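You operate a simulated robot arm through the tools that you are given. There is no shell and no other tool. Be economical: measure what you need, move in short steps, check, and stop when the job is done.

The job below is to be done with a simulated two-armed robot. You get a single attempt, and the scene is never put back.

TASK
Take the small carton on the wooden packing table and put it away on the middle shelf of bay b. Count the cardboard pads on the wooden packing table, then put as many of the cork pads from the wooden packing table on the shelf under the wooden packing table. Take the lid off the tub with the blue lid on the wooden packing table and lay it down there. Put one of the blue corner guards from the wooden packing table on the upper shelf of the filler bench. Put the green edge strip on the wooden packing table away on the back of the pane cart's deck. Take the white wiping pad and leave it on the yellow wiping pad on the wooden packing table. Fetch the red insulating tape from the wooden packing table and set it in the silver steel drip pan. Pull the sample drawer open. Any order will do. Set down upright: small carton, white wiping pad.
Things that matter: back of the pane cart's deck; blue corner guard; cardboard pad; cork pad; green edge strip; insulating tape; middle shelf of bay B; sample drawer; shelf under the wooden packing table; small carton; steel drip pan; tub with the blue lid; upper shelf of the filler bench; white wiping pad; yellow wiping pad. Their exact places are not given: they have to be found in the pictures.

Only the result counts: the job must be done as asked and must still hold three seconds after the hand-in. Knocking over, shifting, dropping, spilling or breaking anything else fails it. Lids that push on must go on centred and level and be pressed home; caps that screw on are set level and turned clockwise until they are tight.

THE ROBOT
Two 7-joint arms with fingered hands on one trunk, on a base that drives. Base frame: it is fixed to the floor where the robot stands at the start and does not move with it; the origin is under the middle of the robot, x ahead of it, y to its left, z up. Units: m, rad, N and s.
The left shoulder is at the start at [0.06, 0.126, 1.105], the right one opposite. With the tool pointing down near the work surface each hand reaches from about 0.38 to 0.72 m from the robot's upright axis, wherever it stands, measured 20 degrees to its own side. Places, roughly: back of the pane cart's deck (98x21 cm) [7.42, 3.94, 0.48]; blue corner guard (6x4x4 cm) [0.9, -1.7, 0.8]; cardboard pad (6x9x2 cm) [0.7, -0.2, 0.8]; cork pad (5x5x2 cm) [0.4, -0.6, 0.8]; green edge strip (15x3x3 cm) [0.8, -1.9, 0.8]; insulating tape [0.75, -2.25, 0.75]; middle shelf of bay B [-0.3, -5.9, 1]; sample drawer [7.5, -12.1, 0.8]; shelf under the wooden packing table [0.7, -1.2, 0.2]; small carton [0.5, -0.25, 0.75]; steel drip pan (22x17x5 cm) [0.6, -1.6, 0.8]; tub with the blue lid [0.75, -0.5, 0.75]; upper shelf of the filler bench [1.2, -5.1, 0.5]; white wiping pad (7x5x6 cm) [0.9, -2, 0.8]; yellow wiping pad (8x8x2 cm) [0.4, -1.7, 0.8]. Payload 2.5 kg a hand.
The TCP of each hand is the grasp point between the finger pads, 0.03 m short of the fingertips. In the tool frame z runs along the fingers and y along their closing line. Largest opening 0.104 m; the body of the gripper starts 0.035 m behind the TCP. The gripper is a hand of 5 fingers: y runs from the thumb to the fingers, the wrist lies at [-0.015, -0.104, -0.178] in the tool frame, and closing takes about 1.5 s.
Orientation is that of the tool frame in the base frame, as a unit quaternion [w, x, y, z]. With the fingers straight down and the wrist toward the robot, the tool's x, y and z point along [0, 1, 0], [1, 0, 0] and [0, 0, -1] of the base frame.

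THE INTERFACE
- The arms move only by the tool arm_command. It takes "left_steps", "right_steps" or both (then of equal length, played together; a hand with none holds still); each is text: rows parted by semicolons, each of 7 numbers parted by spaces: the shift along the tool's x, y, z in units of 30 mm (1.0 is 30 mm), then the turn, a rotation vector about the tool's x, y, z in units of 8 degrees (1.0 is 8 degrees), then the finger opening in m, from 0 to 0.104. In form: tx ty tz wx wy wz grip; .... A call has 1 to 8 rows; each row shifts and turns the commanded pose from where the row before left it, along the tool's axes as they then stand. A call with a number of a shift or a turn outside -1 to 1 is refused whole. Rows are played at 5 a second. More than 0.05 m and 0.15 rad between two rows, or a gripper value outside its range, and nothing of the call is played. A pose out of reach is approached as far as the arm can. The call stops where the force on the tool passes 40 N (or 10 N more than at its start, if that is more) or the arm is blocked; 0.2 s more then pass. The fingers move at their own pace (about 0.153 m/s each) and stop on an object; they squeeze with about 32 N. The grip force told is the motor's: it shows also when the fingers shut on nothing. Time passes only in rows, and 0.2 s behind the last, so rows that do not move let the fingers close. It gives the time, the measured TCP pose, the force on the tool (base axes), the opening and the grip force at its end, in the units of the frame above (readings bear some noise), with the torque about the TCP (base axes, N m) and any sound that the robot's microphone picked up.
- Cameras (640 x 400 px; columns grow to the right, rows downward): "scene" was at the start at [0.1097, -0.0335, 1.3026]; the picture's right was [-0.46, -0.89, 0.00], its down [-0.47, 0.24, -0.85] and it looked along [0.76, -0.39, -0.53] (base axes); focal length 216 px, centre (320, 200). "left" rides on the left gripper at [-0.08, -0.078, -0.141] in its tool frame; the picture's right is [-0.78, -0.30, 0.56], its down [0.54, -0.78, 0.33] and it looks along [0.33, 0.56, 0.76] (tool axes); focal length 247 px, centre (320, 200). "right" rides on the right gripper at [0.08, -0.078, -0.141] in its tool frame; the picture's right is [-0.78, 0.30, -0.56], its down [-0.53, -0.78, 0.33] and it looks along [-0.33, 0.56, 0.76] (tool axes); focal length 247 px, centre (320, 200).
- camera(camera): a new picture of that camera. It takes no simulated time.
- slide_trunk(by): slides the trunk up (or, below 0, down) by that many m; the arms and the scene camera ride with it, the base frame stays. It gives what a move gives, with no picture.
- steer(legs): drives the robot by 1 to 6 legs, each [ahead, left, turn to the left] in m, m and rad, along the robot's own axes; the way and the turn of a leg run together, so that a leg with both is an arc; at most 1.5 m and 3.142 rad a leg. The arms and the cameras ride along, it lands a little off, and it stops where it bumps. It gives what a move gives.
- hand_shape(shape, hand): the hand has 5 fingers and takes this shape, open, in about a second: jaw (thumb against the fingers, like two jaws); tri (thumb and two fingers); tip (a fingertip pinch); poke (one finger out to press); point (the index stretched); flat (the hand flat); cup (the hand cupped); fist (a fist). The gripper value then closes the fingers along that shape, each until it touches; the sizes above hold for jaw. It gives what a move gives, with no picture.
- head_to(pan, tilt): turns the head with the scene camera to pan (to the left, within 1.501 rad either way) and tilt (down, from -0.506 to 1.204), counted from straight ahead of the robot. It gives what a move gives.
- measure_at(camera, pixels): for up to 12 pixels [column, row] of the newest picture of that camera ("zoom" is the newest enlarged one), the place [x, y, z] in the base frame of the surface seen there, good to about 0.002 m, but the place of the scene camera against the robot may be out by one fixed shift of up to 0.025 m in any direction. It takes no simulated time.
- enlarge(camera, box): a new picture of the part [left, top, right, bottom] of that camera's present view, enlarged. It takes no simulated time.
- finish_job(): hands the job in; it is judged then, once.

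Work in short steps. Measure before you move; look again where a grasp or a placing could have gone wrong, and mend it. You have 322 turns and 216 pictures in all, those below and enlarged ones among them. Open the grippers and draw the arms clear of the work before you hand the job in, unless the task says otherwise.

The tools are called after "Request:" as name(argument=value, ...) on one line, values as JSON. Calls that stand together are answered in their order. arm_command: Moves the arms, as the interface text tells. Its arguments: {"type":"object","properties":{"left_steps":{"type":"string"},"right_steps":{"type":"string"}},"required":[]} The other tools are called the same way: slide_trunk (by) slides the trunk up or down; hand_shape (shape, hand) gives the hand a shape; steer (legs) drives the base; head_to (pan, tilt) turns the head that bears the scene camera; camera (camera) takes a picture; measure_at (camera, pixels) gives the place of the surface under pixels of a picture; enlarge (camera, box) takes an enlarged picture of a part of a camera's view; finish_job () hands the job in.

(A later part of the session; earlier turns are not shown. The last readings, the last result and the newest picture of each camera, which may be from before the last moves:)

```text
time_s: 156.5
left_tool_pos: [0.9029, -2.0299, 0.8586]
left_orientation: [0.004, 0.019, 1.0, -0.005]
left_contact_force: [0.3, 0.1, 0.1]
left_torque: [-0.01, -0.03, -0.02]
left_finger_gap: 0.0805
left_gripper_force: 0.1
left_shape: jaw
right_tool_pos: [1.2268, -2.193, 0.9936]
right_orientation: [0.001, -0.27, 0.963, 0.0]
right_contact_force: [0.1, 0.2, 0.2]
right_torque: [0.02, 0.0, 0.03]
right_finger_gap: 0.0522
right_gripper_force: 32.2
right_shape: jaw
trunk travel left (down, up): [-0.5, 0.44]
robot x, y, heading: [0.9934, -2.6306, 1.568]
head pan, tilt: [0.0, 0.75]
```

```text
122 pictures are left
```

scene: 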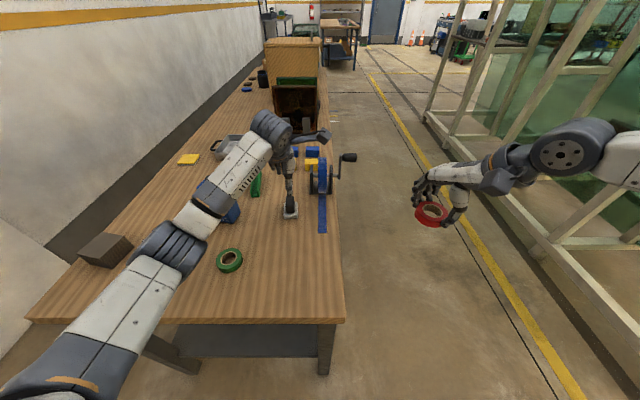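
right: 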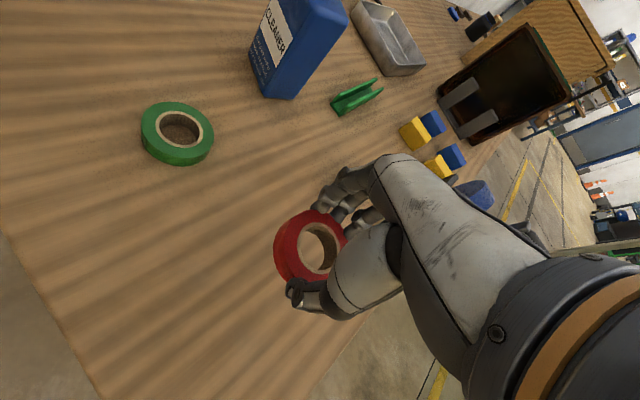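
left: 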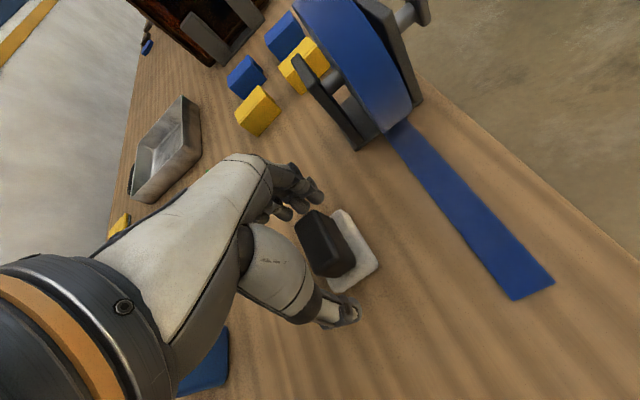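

Handle is between thumb and fingers. I close and lift.

Request:
arm_command(left_steps="0 0 0 0 0 0 0.02;0 0 0 0 0 0 0.02;0 0 0 0 0 0 0.02;0 0 0 0 0 0 0.02;0 0 0 0 0 0 0.02;0 0 -0.7 0 0 0 0.02;0 0 -0.8 0 0 0 0.02;0 0 -0.8 0 0 0 0.02")

Request:
camera(camera="left")

```text
time_s: 158.3
left_tool_pos: [0.9017, -2.0297, 0.929]
left_orientation: [0.002, 0.018, 1.0, -0.005]
left_contact_force: [-0.2, -0.3, 0.3]
left_torque: [0.02, -0.01, 0.01]
left_finger_gap: 0.0436
left_gripper_force: 31.8
left_shape: jaw
right_tool_pos: [1.2262, -2.1927, 0.9936]
right_orientation: [0.001, -0.269, 0.963, 0.0]
right_contact_force: [-0.2, -0.4, -0.1]
right_torque: [0.04, -0.03, -0.03]
right_finger_gap: 0.0522
right_gripper_force: 32.3
right_shape: jaw
trunk travel left (down, up): [-0.5, 0.44]
robot x, y, heading: [0.9916, -2.6286, 1.569]
head pan, tilt: [0.0, 0.75]
```

```text
121 pictures are left
```

left: 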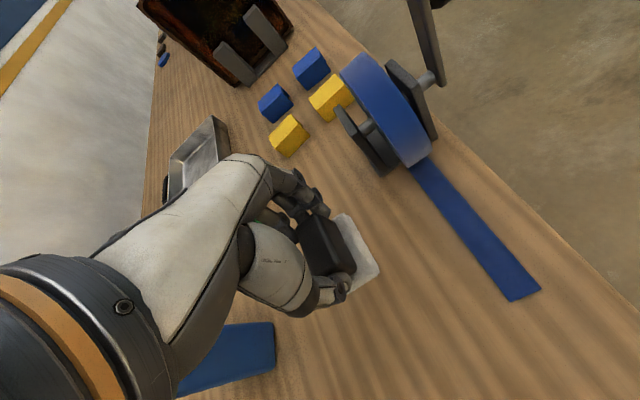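

White pad held. I raise both hands to ~1.05 m, then drive back around to the front of the table.

Request:
arm_command(left_steps="0 0 -0.9 0 0 0 0.02;0 0 -0.9 0 0 0 0.02;0 0 -0.9 0 0 0 0.02;0 -0.9 -0.9 0 0 0 0.02;0 -0.9 -0.6 0 0 0 0.02;0 -0.9 0 0 0 0 0.02", right_steps="0 0 -0.6 0 0 0 0.03;0 0 -0.6 0 0 0 0.03;0 0 -0.6 0 0 0 0.03;0 0 0 0 0 0 0.03;0 0 0 0 0 0 0.03;0 0 0 0 0 0 0.03")

Request:
steer(legs=[[-0.35, 0.0, 0.0], [0.0, 0.0, -1.57], [-1.0, 0.0, 0.0]])

Request:
camera(camera="scene")

```text
time_s: 159.7
left_tool_pos: [0.898, -2.1099, 1.0563]
left_orientation: [0.002, 0.019, 1.0, -0.007]
left_contact_force: [0.7, 0.6, -0.9]
left_torque: [0.01, -0.01, -0.01]
left_finger_gap: 0.0434
left_gripper_force: 32.3
left_shape: jaw
right_tool_pos: [1.2265, -2.1939, 1.0489]
right_orientation: [0.0, -0.269, 0.963, 0.0]
right_contact_force: [-0.7, 0.4, -0.2]
right_torque: [-0.03, 0.04, -0.01]
right_finger_gap: 0.0522
right_gripper_force: 32.8
right_shape: jaw
trunk travel left (down, up): [-0.5, 0.44]
robot x, y, heading: [0.9943, -2.6285, 1.569]
head pan, tilt: [0.0, 0.75]
```

```text
time_s: 170.7
left_tool_pos: [0.4959, -2.895, 1.0575]
left_orientation: [0.0, 0.714, 0.7, -0.006]
left_contact_force: [-0.7, 0.1, -0.8]
left_torque: [0.01, 0.0, -0.01]
left_finger_gap: 0.0433
left_gripper_force: 32.1
left_shape: jaw
right_tool_pos: [0.4169, -3.2251, 1.0485]
right_orientation: [0.0, 0.485, 0.875, -0.001]
right_contact_force: [-0.1, -0.5, 0.4]
right_torque: [-0.01, 0.0, 0.02]
right_finger_gap: 0.0518
right_gripper_force: 31.9
right_shape: jaw
trunk travel left (down, up): [-0.5, 0.44]
robot x, y, heading: [-0.0222, -3.0002, 0.01]
head pan, tilt: [0.0, 0.75]
```

```text
120 pictures are left
```

scene: 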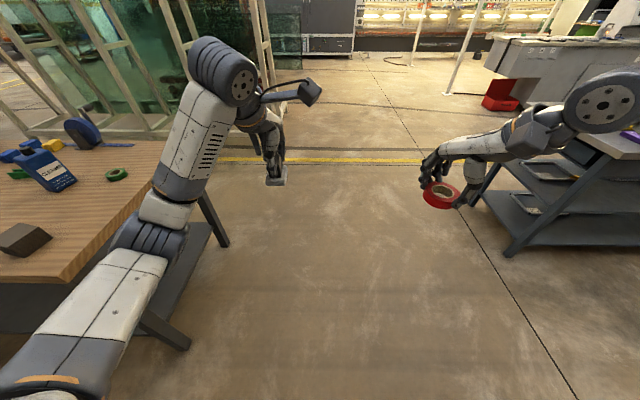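

Now I strafe left 1.17 m (and 5 cm back) so the left hand comes over the yellow pad.

Request:
steer(legs=[[-0.05, 0.0, -0.01], [0.0, 1.17, 0.0]])

Request:
camera(camera="left")

Request:
camera(camera="scene")

```text
time_s: 177.2
left_tool_pos: [0.4381, -1.7218, 1.0571]
left_orientation: [-0.001, 0.716, 0.698, -0.006]
left_contact_force: [0.6, 0.0, -0.2]
left_torque: [-0.02, 0.0, -0.01]
left_finger_gap: 0.0431
left_gripper_force: 32.1
left_shape: jaw
right_tool_pos: [0.3581, -2.0517, 1.0482]
right_orientation: [0.0, 0.487, 0.874, 0.0]
right_contact_force: [0.5, -0.2, -1.0]
right_torque: [0.03, 0.03, -0.01]
right_finger_gap: 0.052
right_gripper_force: 32.0
right_shape: jaw
trunk travel left (down, up): [-0.5, 0.44]
robot x, y, heading: [-0.0814, -1.8206, 0.012]
head pan, tilt: [0.0, 0.75]
```

```text
119 pictures are left
```

left: 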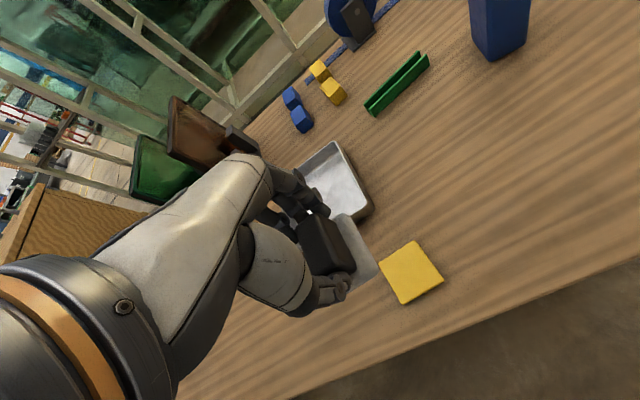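

```text
118 pictures are left
```

scene: 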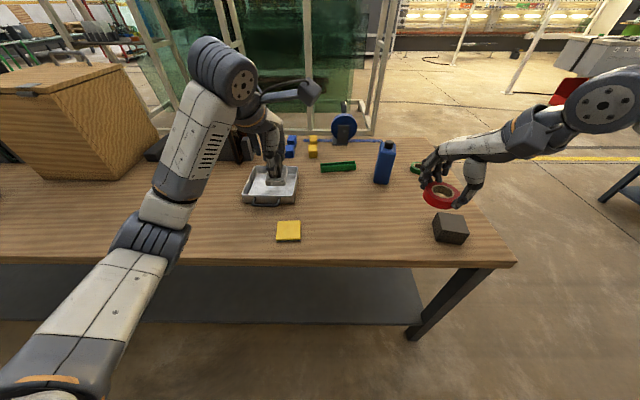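

Yellow pad at (410,272) in the left view; I measure its corners there, plus the pan.

Request:
measure_at(camera="left", pixels=[[414, 244], [439, 276], [403, 300], [382, 264], [410, 271], [335, 170], [360, 205], [335, 148]])

Request:
measure_at(camera="scene", pixels=[[289, 228], [278, 240], [300, 239], [280, 223], [298, 222], [270, 190], [246, 195], [296, 198], [260, 168], [295, 170]])

```text
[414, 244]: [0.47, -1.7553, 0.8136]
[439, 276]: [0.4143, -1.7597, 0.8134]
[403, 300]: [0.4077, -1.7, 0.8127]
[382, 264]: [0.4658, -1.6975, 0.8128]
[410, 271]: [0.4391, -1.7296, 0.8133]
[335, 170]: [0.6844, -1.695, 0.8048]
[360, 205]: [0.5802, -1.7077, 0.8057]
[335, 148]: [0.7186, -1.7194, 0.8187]
```

```text
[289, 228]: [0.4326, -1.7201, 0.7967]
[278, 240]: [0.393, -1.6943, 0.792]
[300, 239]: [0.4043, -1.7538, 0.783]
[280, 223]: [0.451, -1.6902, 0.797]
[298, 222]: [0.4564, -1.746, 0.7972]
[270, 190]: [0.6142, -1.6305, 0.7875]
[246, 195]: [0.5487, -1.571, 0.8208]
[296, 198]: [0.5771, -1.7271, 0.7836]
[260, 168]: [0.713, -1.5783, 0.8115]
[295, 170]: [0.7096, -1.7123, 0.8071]
```

Yellow pad centre (0.4395,-1.728), top 0.813. I centre and lower the white pad to just above it.

Request:
arm_command(left_steps="-0.2 0.05 0.8 0 0 0 0.02;0 0 0.85 0 0 0 0.02;0 0 0.85 0 0 0 0.02;0 0 0.85 0 0 0 0.02;0 0 0.85 0 0 0 0.02;0 0 0.85 0 0 0 0.02;0 0 0.75 0 0 0 0.02")

Request:
camera(camera="left")

Request:
enlarge(camera="scene", box=[230, 170, 350, 260])

```text
time_s: 178.8
left_tool_pos: [0.4365, -1.7278, 0.882]
left_orientation: [-0.001, 0.715, 0.699, -0.005]
left_contact_force: [-0.5, 0.0, -0.7]
left_torque: [0.0, 0.02, -0.03]
left_finger_gap: 0.0432
left_gripper_force: 31.3
left_shape: jaw
right_tool_pos: [0.3576, -2.0523, 1.0475]
right_orientation: [0.0, 0.486, 0.874, 0.001]
right_contact_force: [0.6, 0.1, -1.0]
right_torque: [0.0, 0.0, 0.0]
right_finger_gap: 0.0522
right_gripper_force: 31.7
right_shape: jaw
trunk travel left (down, up): [-0.5, 0.44]
robot x, y, heading: [-0.081, -1.8245, 0.01]
head pan, tilt: [0.0, 0.75]
```

```text
117 pictures are left
```

left: 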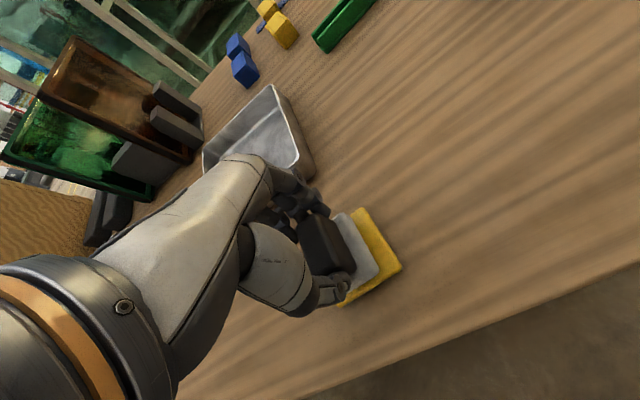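

```text
4.44 times, centred on (290, 215) of scene
```

zoom: 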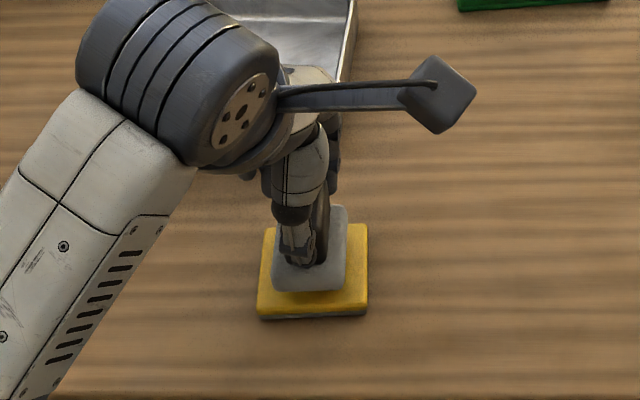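

Aligned over the yellow pad. I lower the last centimetre in small steps.

Request:
arm_command(left_steps="0 0.03 0.12 0 0 0 0.02;0 0 0.1 0 0 0 0.02;0 0 0.08 0 0 0 0.02;0 0 0.06 0 0 0 0.02;0 0 0.05 0 0 0 0.02")

```text
time_s: 179.9
left_tool_pos: [0.4385, -1.7289, 0.8716]
left_orientation: [0.0, 0.715, 0.699, -0.005]
left_contact_force: [-0.7, -0.1, 5.7]
left_torque: [-0.01, -0.11, 0.01]
left_finger_gap: 0.0432
left_gripper_force: 31.8
left_shape: jaw
right_tool_pos: [0.356, -2.0514, 1.0482]
right_orientation: [0.0, 0.486, 0.874, 0.0]
right_contact_force: [-0.6, -1.2, -0.4]
right_torque: [-0.03, 0.02, 0.03]
right_finger_gap: 0.052
right_gripper_force: 31.9
right_shape: jaw
trunk travel left (down, up): [-0.5, 0.44]
robot x, y, heading: [-0.0792, -1.8238, 0.013]
head pan, tilt: [0.0, 0.75]
```

Contact (5.7 N). I release and lift clear.

Request:
arm_command(left_steps="0 0 0 0 0 0 0.05;0 0 0 0 0 0 0.07;0 0 0 0 0 0 0.09;0 0 0 0 0 0 0.09;0 0 -0.7 0 0 0 0.09;0 0 -0.9 0 0 0 0.09;0 0 -0.9 0 0 0 0.09;0 0 -0.9 0 0 0 0.09")

Request:
camera(camera="left")

```text
time_s: 181.8
left_tool_pos: [0.4385, -1.7267, 0.9721]
left_orientation: [-0.003, 0.716, 0.698, -0.005]
left_contact_force: [0.3, -0.2, 0.1]
left_torque: [-0.02, 0.03, -0.01]
left_finger_gap: 0.0895
left_gripper_force: 0.1
left_shape: jaw
right_tool_pos: [0.3576, -2.0514, 1.0481]
right_orientation: [-0.001, 0.486, 0.874, 0.0]
right_contact_force: [0.9, -0.4, -0.4]
right_torque: [0.01, -0.01, 0.0]
right_finger_gap: 0.052
right_gripper_force: 32.0
right_shape: jaw
trunk travel left (down, up): [-0.5, 0.44]
robot x, y, heading: [-0.0805, -1.8258, 0.008]
head pan, tilt: [0.0, 0.75]
```

```text
115 pictures are left
```

left: 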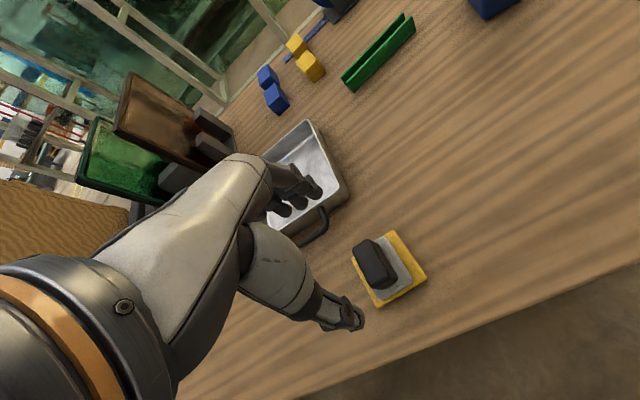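

White pad sits on the yellow pad. Now the tape: I retract the left hand and drive so the right hand faces the pan.

Request:
arm_command(left_steps="0 -0.6 -0.9 0 0 0 0.09;0 -0.9 -0.9 0 0 0 0.09;0 -0.9 -0.9 0 0 0 0.09;0 -0.9 -0.5 0 0 0 0.09;0.6 0 0 0 0 0 0.09;0.6 0 0 0 0 0 0.09")

Request:
steer(legs=[[0.0, 0.36, 0.0], [0.16, 0.0, 0.0]])

Request:
camera(camera="right")

Request:
camera(camera="scene")

```text
time_s: 183.2
left_tool_pos: [0.3426, -1.688, 1.0698]
left_orientation: [-0.002, 0.716, 0.698, -0.006]
left_contact_force: [-0.5, 0.2, 0.0]
left_torque: [-0.02, -0.01, 0.02]
left_finger_gap: 0.0898
left_gripper_force: 0.0
left_shape: jaw
right_tool_pos: [0.3582, -2.0511, 1.0492]
right_orientation: [0.0, 0.486, 0.874, 0.001]
right_contact_force: [-0.2, 0.8, -0.7]
right_torque: [0.03, 0.03, -0.02]
right_finger_gap: 0.0522
right_gripper_force: 32.1
right_shape: jaw
trunk travel left (down, up): [-0.5, 0.44]
robot x, y, heading: [-0.0849, -1.8195, 0.014]
head pan, tilt: [0.0, 0.75]
```

```text
time_s: 186.5
left_tool_pos: [0.496, -1.3171, 1.0698]
left_orientation: [0.0, 0.714, 0.7, -0.007]
left_contact_force: [0.6, -0.2, 0.2]
left_torque: [0.02, 0.02, 0.0]
left_finger_gap: 0.0896
left_gripper_force: 0.1
left_shape: jaw
right_tool_pos: [0.5138, -1.679, 1.0482]
right_orientation: [0.0, 0.483, 0.876, 0.0]
right_contact_force: [0.4, -0.3, -0.2]
right_torque: [0.03, 0.01, 0.01]
right_finger_gap: 0.0521
right_gripper_force: 32.0
right_shape: jaw
trunk travel left (down, up): [-0.5, 0.44]
robot x, y, heading: [0.0751, -1.448, 0.019]
head pan, tilt: [0.0, 0.75]
```

```text
114 pictures are left
```

right: 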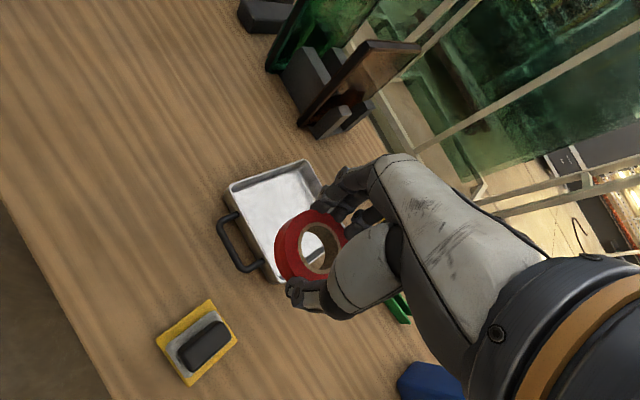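

```text
113 pictures are left
```

scene: 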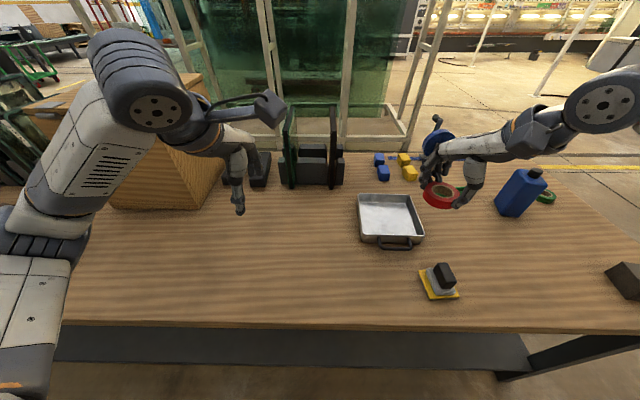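

Pan clearly visible at (390,217) in the scene view. I measure its inside floor and rims, and the blue guards.

Request:
measure_at(camera="scene", pixels=[[362, 197], [414, 196], [361, 237], [423, 237], [390, 205], [390, 220], [380, 157], [384, 171], [384, 166], [380, 153], [403, 157], [440, 285]])

```text
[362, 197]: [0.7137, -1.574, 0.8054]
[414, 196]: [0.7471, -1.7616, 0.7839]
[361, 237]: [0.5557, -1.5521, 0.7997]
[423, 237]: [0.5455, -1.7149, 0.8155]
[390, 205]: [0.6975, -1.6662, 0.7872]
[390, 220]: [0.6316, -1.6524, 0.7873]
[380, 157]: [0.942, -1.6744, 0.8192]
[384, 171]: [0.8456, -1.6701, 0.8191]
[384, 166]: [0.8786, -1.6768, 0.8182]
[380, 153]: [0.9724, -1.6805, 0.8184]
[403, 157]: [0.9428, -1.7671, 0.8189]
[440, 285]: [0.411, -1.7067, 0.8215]
```

Pan floor centre ≈(0.656,-1.655), floor z 0.804. I move the tape above it.

Request:
arm_command(right_steps="-0.35 0.86 0.2 0 0 0 0.03;-0.35 0.86 0.4 0 0 0 0.03;-0.35 0.86 0.5 0 0 0 0.03;-0.35 0.86 0.5 0 0 0 0.03;-0.35 0.86 0.5 0 0 0 0.03")

Request:
camera(camera="right")

```text
time_s: 187.7
left_tool_pos: [0.4959, -1.3162, 1.0692]
left_orientation: [-0.002, 0.714, 0.7, -0.006]
left_contact_force: [0.6, 0.1, 0.1]
left_torque: [-0.01, 0.01, 0.0]
left_finger_gap: 0.0897
left_gripper_force: 0.1
left_shape: jaw
right_tool_pos: [0.6518, -1.6547, 0.986]
right_orientation: [-0.001, 0.484, 0.875, -0.001]
right_contact_force: [-0.1, -0.1, 0.7]
right_torque: [0.03, 0.03, 0.0]
right_finger_gap: 0.0518
right_gripper_force: 32.0
right_shape: jaw
trunk travel left (down, up): [-0.5, 0.44]
robot x, y, heading: [0.0721, -1.4564, 0.015]
head pan, tilt: [0.0, 0.75]
```

```text
112 pictures are left
```

right: 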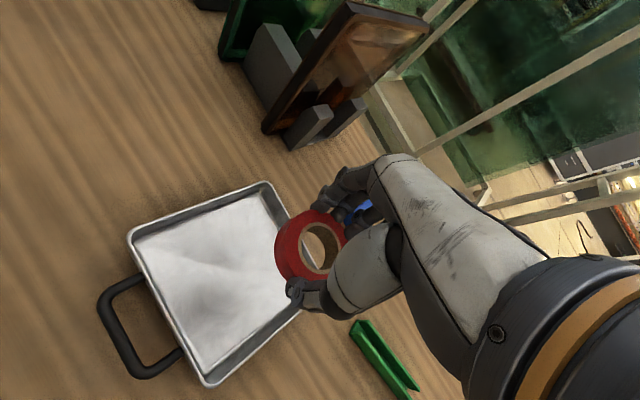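

I verify the pan corners with the right camera.

Request:
measure_at(camera="right", pixels=[[130, 235], [268, 185], [208, 383], [297, 305], [150, 240], [260, 205], [210, 355], [215, 280]])

```text
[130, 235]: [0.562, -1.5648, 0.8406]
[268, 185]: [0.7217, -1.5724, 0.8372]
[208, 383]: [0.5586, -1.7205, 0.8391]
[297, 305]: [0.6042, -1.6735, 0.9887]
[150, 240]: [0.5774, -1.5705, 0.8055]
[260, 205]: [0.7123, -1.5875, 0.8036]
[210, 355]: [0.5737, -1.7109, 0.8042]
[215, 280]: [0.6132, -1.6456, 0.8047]
```

Pan spans x 0.560–0.722, y -1.565…-1.721; centre (0.641,-1.644). I shift and lower into it.

Request:
arm_command(right_steps="0.46 -0.13 0.3 0 0 0 0.03;0 0 0.8 0 0 0 0.03;0 0 0.8 0 0 0 0.03;0 0 0.8 0 0 0 0.03;0 0 0.8 0 0 0 0.03;0 0 0.8 0 0 0 0.03")

Request:
camera(camera="right")

```text
time_s: 189.1
left_tool_pos: [0.4954, -1.3168, 1.0688]
left_orientation: [-0.001, 0.714, 0.701, -0.006]
left_contact_force: [0.0, 0.0, -0.2]
left_torque: [0.0, -0.05, 0.01]
left_finger_gap: 0.0898
left_gripper_force: 0.0
left_shape: jaw
right_tool_pos: [0.6398, -1.6447, 0.8554]
right_orientation: [0.001, 0.484, 0.875, 0.001]
right_contact_force: [-0.6, 0.1, 0.2]
right_torque: [0.03, -0.01, -0.03]
right_finger_gap: 0.0522
right_gripper_force: 31.8
right_shape: jaw
trunk travel left (down, up): [-0.5, 0.44]
robot x, y, heading: [0.0745, -1.4546, 0.013]
head pan, tilt: [0.0, 0.75]
```

```text
111 pictures are left
```

right: 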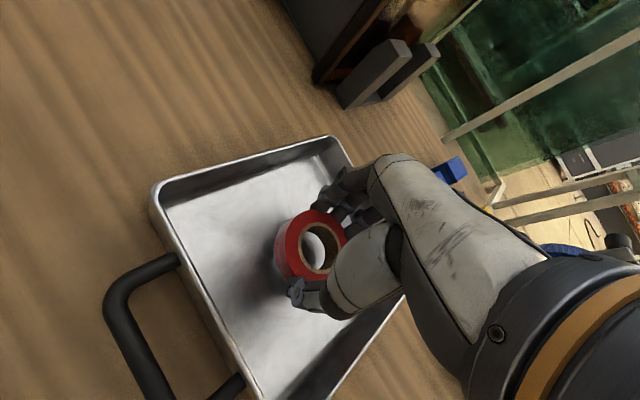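

Inside the pan with about 14 mm to go. I lower in small steps to touch.

Request:
arm_command(right_steps="0 0 0.3 0 0 0 0.03;0 0 0.1 0 0 0 0.03;0 0 0.06 0 0 0 0.03;0 0 0.04 0 0 0 0.03")

```text
time_s: 190.1
left_tool_pos: [0.4965, -1.3168, 1.0696]
left_orientation: [-0.001, 0.714, 0.7, -0.005]
left_contact_force: [-0.3, -0.1, -0.7]
left_torque: [-0.01, 0.01, 0.01]
left_finger_gap: 0.0898
left_gripper_force: 0.0
left_shape: jaw
right_tool_pos: [0.636, -1.6458, 0.8447]
right_orientation: [0.0, 0.484, 0.875, 0.001]
right_contact_force: [-0.8, 0.8, -1.0]
right_torque: [0.02, -0.01, -0.02]
right_finger_gap: 0.052
right_gripper_force: 32.1
right_shape: jaw
right hand out of reach, approached as far as the arm can: row 3
trunk travel left (down, up): [-0.5, 0.44]
robot x, y, heading: [0.0726, -1.4544, 0.016]
head pan, tilt: [0.0, 0.75]
```

The arm is at its limit about 4 mm above the pan floor; I lower the trunk 4 mm instead.

Request:
slide_trunk(by=-0.005)

```text
time_s: 190.7
left_tool_pos: [0.496, -1.3161, 1.0647]
left_orientation: [-0.001, 0.713, 0.701, -0.005]
left_contact_force: [-0.6, 0.3, 0.5]
left_torque: [0.0, 0.02, -0.04]
left_finger_gap: 0.0893
left_gripper_force: 0.1
left_shape: jaw
right_tool_pos: [0.6371, -1.6455, 0.8409]
right_orientation: [0.003, 0.484, 0.875, 0.002]
right_contact_force: [-0.3, -0.1, 6.6]
right_torque: [-0.02, 0.0, -0.01]
right_finger_gap: 0.052
right_gripper_force: 32.2
right_shape: jaw
trunk travel left (down, up): [-0.495, 0.445]
robot x, y, heading: [0.074, -1.4533, 0.019]
head pan, tilt: [0.0, 0.75]
```

Touching (6.6 N). I open to 80 mm and lift out.

Request:
arm_command(right_steps="0 0 0 0 0 0 0.06;0 0 0 0 0 0 0.075;0 0 0 0 0 0 0.08;0 0 -0.5 0 0 0 0.08;0 0 -0.9 0 0 0 0.08;0 0 -0.9 0 0 0 0.08;0 0 -0.9 0 0 0 0.08;0 0 -0.9 0 0 0 0.08")

Request:
camera(camera="right")

```text
time_s: 192.5
left_tool_pos: [0.4975, -1.3162, 1.0633]
left_orientation: [-0.001, 0.714, 0.701, -0.006]
left_contact_force: [0.3, 0.0, -0.5]
left_torque: [0.01, 0.01, -0.03]
left_finger_gap: 0.0899
left_gripper_force: 0.1
left_shape: jaw
right_tool_pos: [0.636, -1.6455, 0.963]
right_orientation: [0.001, 0.484, 0.875, 0.0]
right_contact_force: [0.6, -0.2, 0.4]
right_torque: [-0.01, -0.03, -0.04]
right_finger_gap: 0.0795
right_gripper_force: 0.0
right_shape: jaw
trunk travel left (down, up): [-0.495, 0.445]
robot x, y, heading: [0.0735, -1.4499, 0.017]
head pan, tilt: [0.0, 0.75]
```

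```text
110 pictures are left
```

right: 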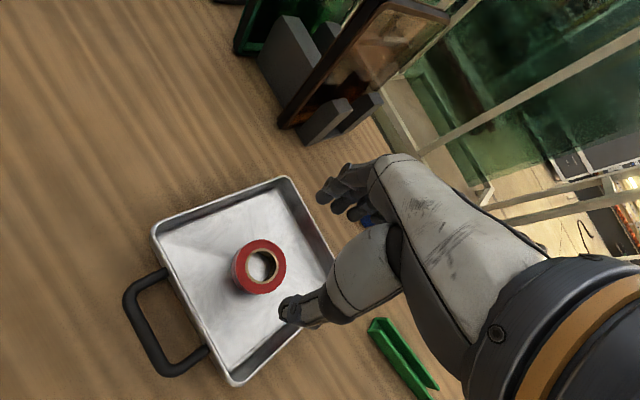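

Tape lies in the pan. Next the cork pads: I raise and retract the right hand, then drive back left to y≈-0.51.

Request:
arm_command(right_steps="0 0 -0.9 0 0 0 0.104;0 0 -0.9 0 0 0 0.104;0.2 -0.9 -0.9 0 0 0 0.104;0.3 -0.9 0 0 0 0 0.104;0.3 -0.9 0 0 0 0 0.104;0.3 -0.9 0 0 0 0 0.104")

Request:
steer(legs=[[-0.12, 0.0, -0.015], [0.0, 0.93, 0.0]])

Request:
camera(camera="left")

Request:
camera(camera="right")

```text
time_s: 193.9
left_tool_pos: [0.4949, -1.3173, 1.0639]
left_orientation: [-0.001, 0.714, 0.7, -0.006]
left_contact_force: [-0.4, 0.1, 0.0]
left_torque: [0.01, 0.0, -0.01]
left_finger_gap: 0.0897
left_gripper_force: 0.0
left_shape: jaw
right_tool_pos: [0.5262, -1.6753, 1.0431]
right_orientation: [0.002, 0.484, 0.875, 0.0]
right_contact_force: [0.2, 0.2, -0.1]
right_torque: [0.03, 0.01, -0.02]
right_finger_gap: 0.1038
right_gripper_force: 0.0
right_shape: jaw
trunk travel left (down, up): [-0.495, 0.445]
robot x, y, heading: [0.0718, -1.4515, 0.016]
head pan, tilt: [0.0, 0.75]
```

```text
time_s: 199.6
left_tool_pos: [0.3643, -0.3866, 1.0643]
left_orientation: [-0.001, 0.714, 0.7, -0.006]
left_contact_force: [0.1, -0.6, 0.6]
left_torque: [-0.03, 0.01, 0.03]
left_finger_gap: 0.0896
left_gripper_force: 0.0
left_shape: jaw
right_tool_pos: [0.3945, -0.7459, 1.042]
right_orientation: [0.001, 0.483, 0.876, 0.0]
right_contact_force: [-0.7, 0.3, -0.1]
right_torque: [0.04, 0.0, 0.02]
right_finger_gap: 0.104
right_gripper_force: 0.0
right_shape: jaw
trunk travel left (down, up): [-0.495, 0.445]
robot x, y, heading: [-0.0617, -0.5271, 0.017]
head pan, tilt: [0.0, 0.75]
```

```text
109 pictures are left
```

left: 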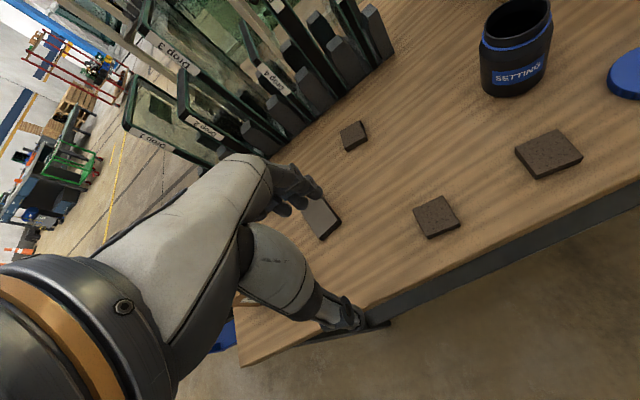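

```text
108 pictures are left
```

right: 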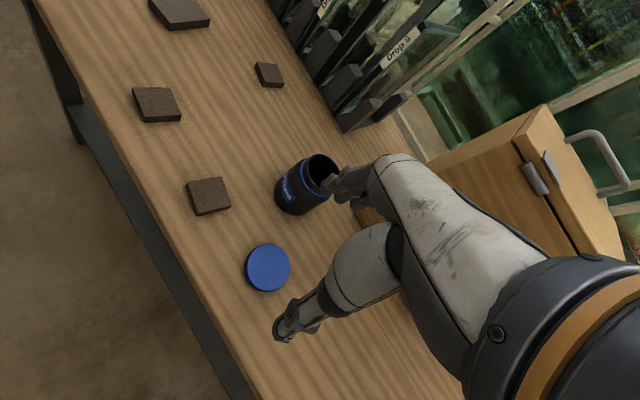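

I measure the corners of pad 1 (left view, near (437,215)) and pad 2 (right view, near (209,195)).

Request:
measure_at(camera="left", pixels=[[415, 212], [444, 197], [458, 222], [429, 236], [436, 216]])

Request:
measure_at(camera="right", pixels=[[188, 184], [221, 179], [229, 205], [196, 211], [209, 195], [158, 100]])

```text
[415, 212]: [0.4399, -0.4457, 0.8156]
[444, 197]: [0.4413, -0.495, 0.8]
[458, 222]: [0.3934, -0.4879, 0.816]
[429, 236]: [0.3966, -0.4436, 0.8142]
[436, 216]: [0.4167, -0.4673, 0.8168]
```

```text
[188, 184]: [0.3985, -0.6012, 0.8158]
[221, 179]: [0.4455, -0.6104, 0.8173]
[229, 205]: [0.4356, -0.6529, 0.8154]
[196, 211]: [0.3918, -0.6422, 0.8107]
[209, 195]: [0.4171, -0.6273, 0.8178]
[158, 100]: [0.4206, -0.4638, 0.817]
```

Pad 1 centre (0.418,-0.467), pad 2 (0.418,-0.627, turned -11°). I bring the left hand above pad 1 and turn the right hand 47° counter-clockwise.

Request:
arm_command(left_steps="-0.45 0.3 0.9 0 0 0 0.104;-0.45 0.3 0.9 0 0 0 0.104;-0.45 0.3 0.9 0 0 0 0.104;-0.45 0.3 0.9 0 0 0 0.104;-0.45 0.3 0.9 0 0 0 0.104;-0.44 0.3 0.9 0 0 0 0.104", right_steps="0 0 0 0 0 -0.98 0.104;0 0 0 0 0 -0.98 0.104;0 0 0 0 0 -0.98 0.104;0 0 0 0 0 -0.98 0.104;0 0 0 0 0 -0.98 0.104;0 0 0 0 0 -0.98 0.104")

Request:
camera(camera="left")

```text
time_s: 201.0
left_tool_pos: [0.4152, -0.4679, 0.9023]
left_orientation: [-0.002, 0.713, 0.701, -0.006]
left_contact_force: [0.0, 0.3, 0.5]
left_torque: [-0.03, -0.01, 0.0]
left_finger_gap: 0.1039
left_gripper_force: 0.1
left_shape: jaw
right_tool_pos: [0.3936, -0.7462, 1.0422]
right_orientation: [0.001, 0.091, 0.996, 0.0]
right_contact_force: [0.3, 0.0, 0.0]
right_torque: [0.04, 0.01, -0.01]
right_finger_gap: 0.104
right_gripper_force: 0.1
right_shape: jaw
trunk travel left (down, up): [-0.495, 0.445]
robot x, y, heading: [-0.0559, -0.5228, 0.018]
head pan, tilt: [0.0, 0.75]
```

```text
107 pictures are left
```

left: 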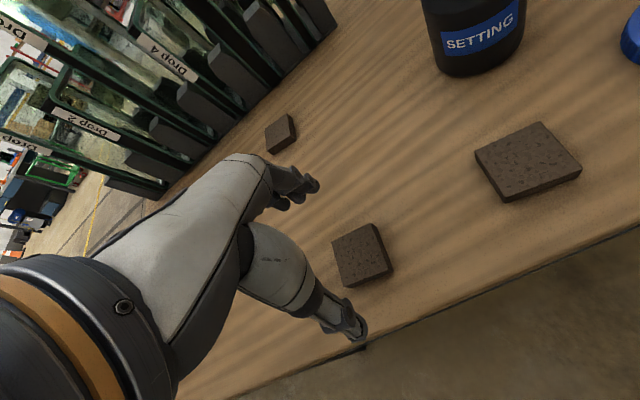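

Left hand is aligned with pad 1. I descend and close on it, then lift a little.

Request:
arm_command(left_steps="0 0.05 0.8 0 0 0 0.104;0 0 0.8 0 0 0 0.104;0 0 0.65 0 0 0 0.104;0 0 0 0 0 0 0.03;0 0 0 0 0 0 0.03;0 0 0 0 0 0 0.03;0 0 0 0 0 0 0.03;0 0 -0.9 0 0 0 0.03", right_steps="0 0 0 0 0 0 0.104;0 0 0 0 0 0 0.104;0 0 0 0 0 0 0.104;0 0 0 0 0 0 0.104;0 0 0 0 0 0 0.104;0 0 0 0 0 0 0.104;0 0 0 0 0 0 0.104;0 0 0 0 0 0 0.104")

Request:
arm_command(right_steps="0 0.8 0.9 0 0 0 0.104;0 0.8 0.9 0 0 0 0.104;-0.05 0.8 0.9 0 0 0 0.104;0 0.8 0.9 0 0 0 0.104;0 0.8 0.9 0 0 0 0.104")

Request:
camera(camera="right")

```text
time_s: 202.8
left_tool_pos: [0.4152, -0.4706, 0.862]
left_orientation: [-0.002, 0.713, 0.701, -0.005]
left_contact_force: [-0.2, 0.0, -1.0]
left_torque: [-0.01, -0.01, -0.03]
left_finger_gap: 0.0442
left_gripper_force: 32.2
left_shape: jaw
right_tool_pos: [0.3947, -0.7463, 1.0424]
right_orientation: [0.002, 0.093, 0.996, 0.001]
right_contact_force: [0.3, -0.6, -0.2]
right_torque: [-0.01, -0.02, 0.01]
right_finger_gap: 0.1039
right_gripper_force: 0.1
right_shape: jaw
trunk travel left (down, up): [-0.495, 0.445]
robot x, y, heading: [-0.057, -0.5274, 0.018]
head pan, tilt: [0.0, 0.75]
```

```text
time_s: 204.0
left_tool_pos: [0.4151, -0.47, 0.8612]
left_orientation: [-0.001, 0.713, 0.701, -0.006]
left_contact_force: [0.0, -0.1, -0.1]
left_torque: [0.04, 0.04, 0.03]
left_finger_gap: 0.0441
left_gripper_force: 32.1
left_shape: jaw
right_tool_pos: [0.4184, -0.627, 0.9082]
right_orientation: [0.001, 0.094, 0.996, 0.0]
right_contact_force: [0.1, -0.5, 0.5]
right_torque: [0.03, 0.01, 0.02]
right_finger_gap: 0.1039
right_gripper_force: 0.1
right_shape: jaw
trunk travel left (down, up): [-0.495, 0.445]
robot x, y, heading: [-0.0601, -0.5242, 0.022]
head pan, tilt: [0.0, 0.75]
```

```text
106 pictures are left
```

right: 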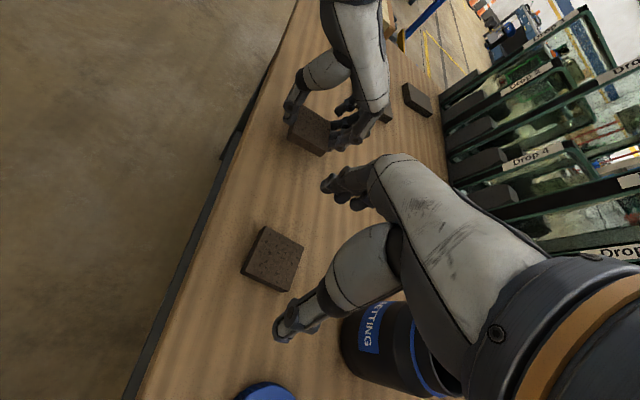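

Right hand is over pad 2. I descend, close and lift.

Request:
arm_command(right_steps="0 0 0.8 0 0 0 0.104;0 0 0.8 0 0 0 0.104;0 0 0.8 0 0 0 0.104;0 0 0 0 0 0 0.03;0 0 0 0 0 0 0.03;0 0 0 0 0 0 0.03;0 0 0 0 0 0 0.03;0 0 -0.9 0 0 0 0.03")

Request:
camera(camera="right")

```text
time_s: 205.8
left_tool_pos: [0.4145, -0.4696, 0.8616]
left_orientation: [-0.001, 0.713, 0.701, -0.005]
left_contact_force: [0.7, 0.1, 0.2]
left_torque: [0.0, 0.0, 0.02]
left_finger_gap: 0.0442
left_gripper_force: 32.4
left_shape: jaw
right_tool_pos: [0.4105, -0.6306, 0.8731]
right_orientation: [0.0, 0.094, 0.996, 0.001]
right_contact_force: [0.0, -0.1, -0.5]
right_torque: [-0.02, 0.0, 0.03]
right_finger_gap: 0.007
right_gripper_force: 32.1
right_shape: jaw
right hand out of reach, approached as far as the arm can: row 3
trunk travel left (down, up): [-0.495, 0.445]
robot x, y, heading: [-0.0587, -0.5226, 0.02]
head pan, tilt: [0.0, 0.75]
```

```text
105 pictures are left
```

right: 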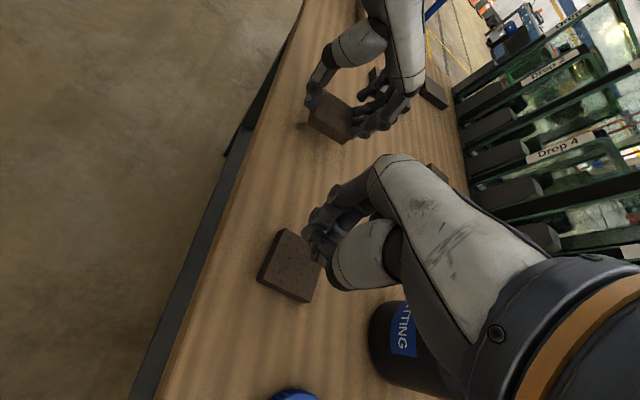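

Missed: the right arm couldn't get low enough. I open it, raise both hands and lower the trunk 6 cm for reach.

Request:
arm_command(left_steps="0 0 -0.9 0 0 0 0.03;0 0 -0.9 0 0 0 0.03;0 0 -0.9 0 0 0 0.03;0 0 -0.9 0 0 0 0.03", right_steps="0 0 -0.8 0 0 0 0.03;0 0 -0.8 0 0 0 0.06;0 0 -0.3 0 0 0 0.104;0 0 0 0 0 0 0.104")

Request:
slide_trunk(by=-0.06)

Request:
camera(camera="right")

```text
time_s: 206.8
left_tool_pos: [0.4153, -0.4703, 0.9696]
left_orientation: [-0.001, 0.714, 0.701, -0.007]
left_contact_force: [-0.2, 0.1, 0.3]
left_torque: [-0.01, 0.0, -0.02]
left_finger_gap: 0.0441
left_gripper_force: 31.7
left_shape: jaw
right_tool_pos: [0.4113, -0.6315, 0.9315]
right_orientation: [0.001, 0.094, 0.996, -0.001]
right_contact_force: [0.0, 0.2, -0.2]
right_torque: [0.01, 0.0, 0.01]
right_finger_gap: 0.1036
right_gripper_force: 0.0
right_shape: jaw
trunk travel left (down, up): [-0.495, 0.445]
robot x, y, heading: [-0.0595, -0.5232, 0.019]
head pan, tilt: [0.0, 0.75]
```

```text
time_s: 207.8
left_tool_pos: [0.4161, -0.4711, 0.909]
left_orientation: [-0.002, 0.713, 0.701, -0.005]
left_contact_force: [-0.9, -0.1, -0.8]
left_torque: [-0.02, 0.01, -0.02]
left_finger_gap: 0.0442
left_gripper_force: 31.3
left_shape: jaw
right_tool_pos: [0.4118, -0.6289, 0.8708]
right_orientation: [0.0, 0.094, 0.996, 0.001]
right_contact_force: [-0.1, 0.6, -0.5]
right_torque: [0.02, 0.02, -0.01]
right_finger_gap: 0.1037
right_gripper_force: 0.0
right_shape: jaw
trunk travel left (down, up): [-0.435, 0.505]
robot x, y, heading: [-0.0593, -0.5251, 0.021]
head pan, tilt: [0.0, 0.75]
```

```text
104 pictures are left
```

right: 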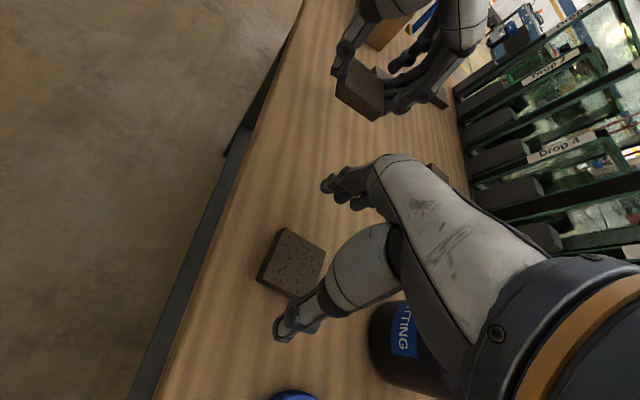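

I re-measure pad 2 in this view (corners near (284,229), (325,250), (297,297), (258,277)).

Request:
measure_at(camera="right", pixels=[[286, 232], [322, 252], [297, 292], [262, 274], [291, 262]])

```text
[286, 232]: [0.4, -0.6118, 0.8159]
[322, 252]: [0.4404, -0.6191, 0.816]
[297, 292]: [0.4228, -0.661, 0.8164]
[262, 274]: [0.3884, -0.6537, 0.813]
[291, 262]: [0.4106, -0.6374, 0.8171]
```

Pad 2 is now centred at (0.413,-0.636). I trim and descend to grip.

Request:
arm_command(right_steps="-0.08 -0.22 0 0 0 0 0.104;0 0 0.6 0 0 0 0.104;0 0 0.6 0 0 0 0.104;0 0 0 0 0 0 0.104")

```text
time_s: 208.8
left_tool_pos: [0.417, -0.4707, 0.9095]
left_orientation: [-0.001, 0.713, 0.701, -0.006]
left_contact_force: [-0.2, 0.1, -0.7]
left_torque: [0.0, -0.01, -0.01]
left_finger_gap: 0.0442
left_gripper_force: 32.1
left_shape: jaw
right_tool_pos: [0.4118, -0.6378, 0.835]
right_orientation: [0.001, 0.094, 0.996, 0.0]
right_contact_force: [-0.1, 0.1, 0.1]
right_torque: [0.0, 0.0, -0.02]
right_finger_gap: 0.1039
right_gripper_force: 0.0
right_shape: jaw
trunk travel left (down, up): [-0.435, 0.505]
robot x, y, heading: [-0.0553, -0.5255, 0.02]
head pan, tilt: [0.0, 0.75]
```

Reached z=0.835. I close and lift.

Request:
arm_command(right_steps="0 0 0 0 0 0 0.03;0 0 0 0 0 0 0.03;0 0 0 0 0 0 0.03;0 0 0 0 0 0 0.03;0 0 0 0 0 0 0.03;0 0 -0.8 0 0 0 0.03;0 0 -0.8 0 0 0 0.03;0 0 -0.8 0 0 0 0.03")

Request:
camera(camera="right")

```text
time_s: 210.6
left_tool_pos: [0.4151, -0.4702, 0.9092]
left_orientation: [0.0, 0.713, 0.701, -0.006]
left_contact_force: [-0.4, -0.3, 0.1]
left_torque: [-0.01, 0.02, 0.0]
left_finger_gap: 0.0438
left_gripper_force: 32.3
left_shape: jaw
right_tool_pos: [0.4134, -0.639, 0.9044]
right_orientation: [0.002, 0.094, 0.996, 0.0]
right_contact_force: [-0.2, -1.2, 0.8]
right_torque: [-0.02, 0.01, -0.01]
right_finger_gap: 0.0442
right_gripper_force: 32.4
right_shape: jaw
trunk travel left (down, up): [-0.435, 0.505]
robot x, y, heading: [-0.0624, -0.525, 0.017]
head pan, tilt: [0.0, 0.75]
```

```text
103 pictures are left
```

right: 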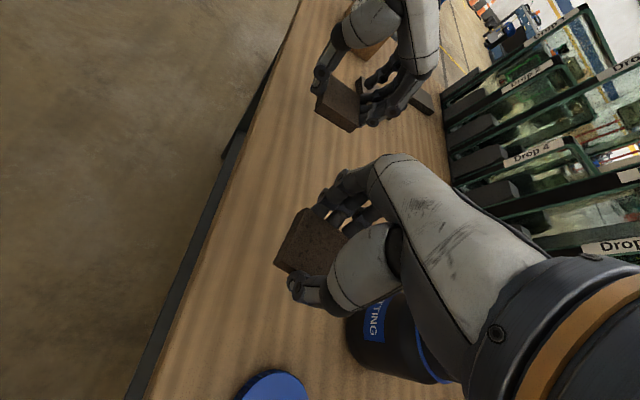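

Both pads are held. I back the robot 0.2 m so the hands clear the table edge, then lower the trunk.

Request:
steer(legs=[[-0.21, 0.0, -0.02]])

Request:
camera(camera="scene")

```text
time_s: 212.2
left_tool_pos: [0.2072, -0.482, 0.9093]
left_orientation: [-0.001, 0.72, 0.694, -0.006]
left_contact_force: [-0.4, 0.6, 0.1]
left_torque: [0.03, -0.02, 0.0]
left_finger_gap: 0.0443
left_gripper_force: 32.4
left_shape: jaw
right_tool_pos: [0.2004, -0.6492, 0.9054]
right_orientation: [0.001, 0.103, 0.995, -0.001]
right_contact_force: [0.4, -1.1, -0.3]
right_torque: [0.0, -0.01, -0.01]
right_finger_gap: 0.0442
right_gripper_force: 31.7
right_shape: jaw
trunk travel left (down, up): [-0.435, 0.505]
robot x, y, heading: [-0.2726, -0.5267, -0.002]
head pan, tilt: [0.0, 0.75]
```

```text
102 pictures are left
```

scene: 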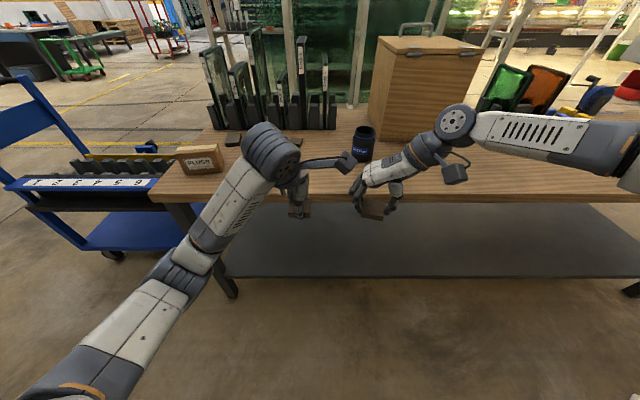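

Before lowering I check whether any arm part is over the table (x>0.35).

Request:
measure_at(camera="scene", pixels=[[457, 123], [520, 130], [590, 140], [420, 150], [265, 150], [290, 175], [235, 200], [372, 210], [450, 175], [345, 160]])

```text
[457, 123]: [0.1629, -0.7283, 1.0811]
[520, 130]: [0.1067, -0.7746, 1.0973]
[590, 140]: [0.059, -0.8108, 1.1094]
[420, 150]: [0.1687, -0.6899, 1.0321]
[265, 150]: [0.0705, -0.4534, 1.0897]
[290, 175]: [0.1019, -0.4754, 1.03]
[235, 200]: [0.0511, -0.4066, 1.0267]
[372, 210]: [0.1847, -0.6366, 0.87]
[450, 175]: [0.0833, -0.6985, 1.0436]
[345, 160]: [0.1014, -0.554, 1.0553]
```

All arm parts are clear of the table edge. I lower the trunk 0.43 m.

Request:
slide_trunk(by=-0.43)

Request:
head_to(pan=0.0, tilt=0.6)

Request:
camera(camera="scene")

```text
refused: -0.43 is not a number from -0.4 to 0.4
```

```text
time_s: 212.9
left_tool_pos: [0.2063, -0.4816, 0.9093]
left_orientation: [-0.001, 0.72, 0.694, -0.006]
left_contact_force: [0.3, -0.6, 1.0]
left_torque: [-0.01, -0.01, 0.0]
left_finger_gap: 0.0445
left_gripper_force: 31.6
left_shape: jaw
right_tool_pos: [0.2003, -0.6486, 0.9061]
right_orientation: [0.001, 0.103, 0.995, 0.0]
right_contact_force: [0.3, 0.6, -0.2]
right_torque: [-0.02, -0.01, 0.01]
right_finger_gap: 0.0438
right_gripper_force: 31.8
right_shape: jaw
trunk travel left (down, up): [-0.435, 0.505]
robot x, y, heading: [-0.2721, -0.5261, -0.002]
head pan, tilt: [0.0, 0.6]
```

```text
101 pictures are left
```

scene: 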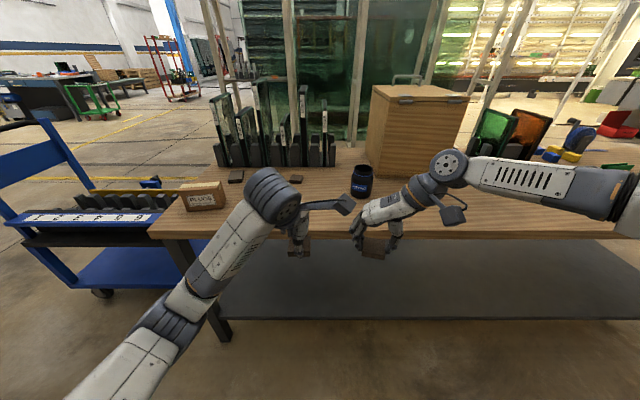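

The limit per call is 0.4 m, so I lower in two calls.

Request:
slide_trunk(by=-0.3)

Request:
slide_trunk(by=-0.12)

Request:
camera(camera="scene")

```text
time_s: 215.9
left_tool_pos: [0.2067, -0.4806, 0.609]
left_orientation: [-0.001, 0.72, 0.694, -0.006]
left_contact_force: [1.0, -0.9, 0.2]
left_torque: [-0.02, -0.01, 0.03]
left_finger_gap: 0.0439
left_gripper_force: 32.2
left_shape: jaw
right_tool_pos: [0.2018, -0.6483, 0.6063]
right_orientation: [0.001, 0.103, 0.995, -0.001]
right_contact_force: [0.0, 0.2, -0.4]
right_torque: [-0.02, 0.0, 0.04]
right_finger_gap: 0.044
right_gripper_force: 31.6
right_shape: jaw
trunk travel left (down, up): [-0.135, 0.805]
robot x, y, heading: [-0.2702, -0.5281, -0.002]
head pan, tilt: [0.0, 0.6]
```

```text
time_s: 217.4
left_tool_pos: [0.2071, -0.4825, 0.4895]
left_orientation: [-0.001, 0.72, 0.694, -0.006]
left_contact_force: [0.0, -1.0, 0.0]
left_torque: [-0.03, 0.0, 0.0]
left_finger_gap: 0.0441
left_gripper_force: 31.7
left_shape: jaw
right_tool_pos: [0.2008, -0.6477, 0.4856]
right_orientation: [0.001, 0.103, 0.995, 0.0]
right_contact_force: [-0.3, -1.1, 0.9]
right_torque: [0.0, -0.02, 0.01]
right_finger_gap: 0.044
right_gripper_force: 31.8
right_shape: jaw
trunk travel left (down, up): [-0.015, 0.925]
robot x, y, heading: [-0.2694, -0.5271, -0.0]
head pan, tilt: [0.0, 0.6]
```

```text
100 pictures are left
```

scene: 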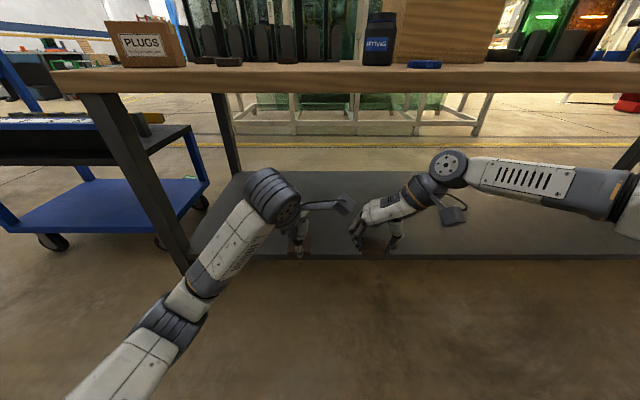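

I lower both hands to z≈0.33 in front of the shelf.

Request:
arm_command(left_steps="0 0 0.86 0 0 0 0.03;0 0 0.86 0 0 0 0.03;0 0 0.86 0 0 0 0.03;0 0 0.86 0 0 0 0.03;0 0 0.86 0 0 0 0.03;0 0 0.86 0 0 0 0.03", right_steps="0 0 0.86 0 0 0 0.03;0 0 0.86 0 0 0 0.03;0 0 0.86 0 0 0 0.03;0 0 0.86 0 0 0 0.03;0 0 0.86 0 0 0 0.03;0 0 0.86 0 0 0 0.03")

Request:
camera(camera="scene")

```text
time_s: 218.8
left_tool_pos: [0.2043, -0.4822, 0.3318]
left_orientation: [-0.002, 0.72, 0.694, -0.004]
left_contact_force: [-0.1, -0.2, -0.7]
left_torque: [0.02, -0.02, 0.03]
left_finger_gap: 0.0442
left_gripper_force: 32.1
left_shape: jaw
right_tool_pos: [0.1828, -0.6519, 0.3526]
right_orientation: [0.002, 0.103, 0.995, -0.001]
right_contact_force: [0.1, -0.1, 0.0]
right_torque: [-0.01, -0.05, 0.0]
right_finger_gap: 0.0439
right_gripper_force: 32.0
right_shape: jaw
right hand out of reach, approached as far as the arm can: row 5, 6
trunk travel left (down, up): [-0.015, 0.925]
robot x, y, heading: [-0.2665, -0.5253, 0.003]
head pan, tilt: [0.0, 0.6]
```

```text
99 pictures are left
```

scene: 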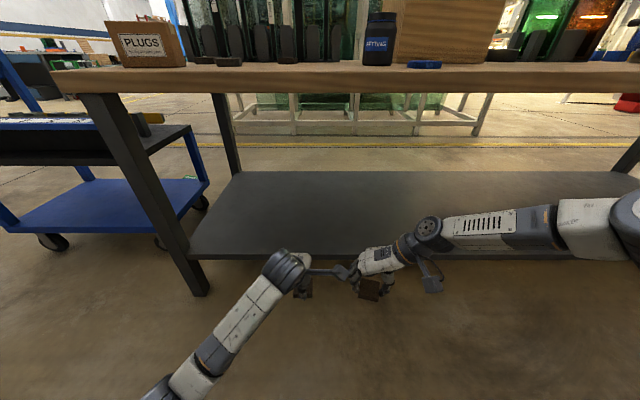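

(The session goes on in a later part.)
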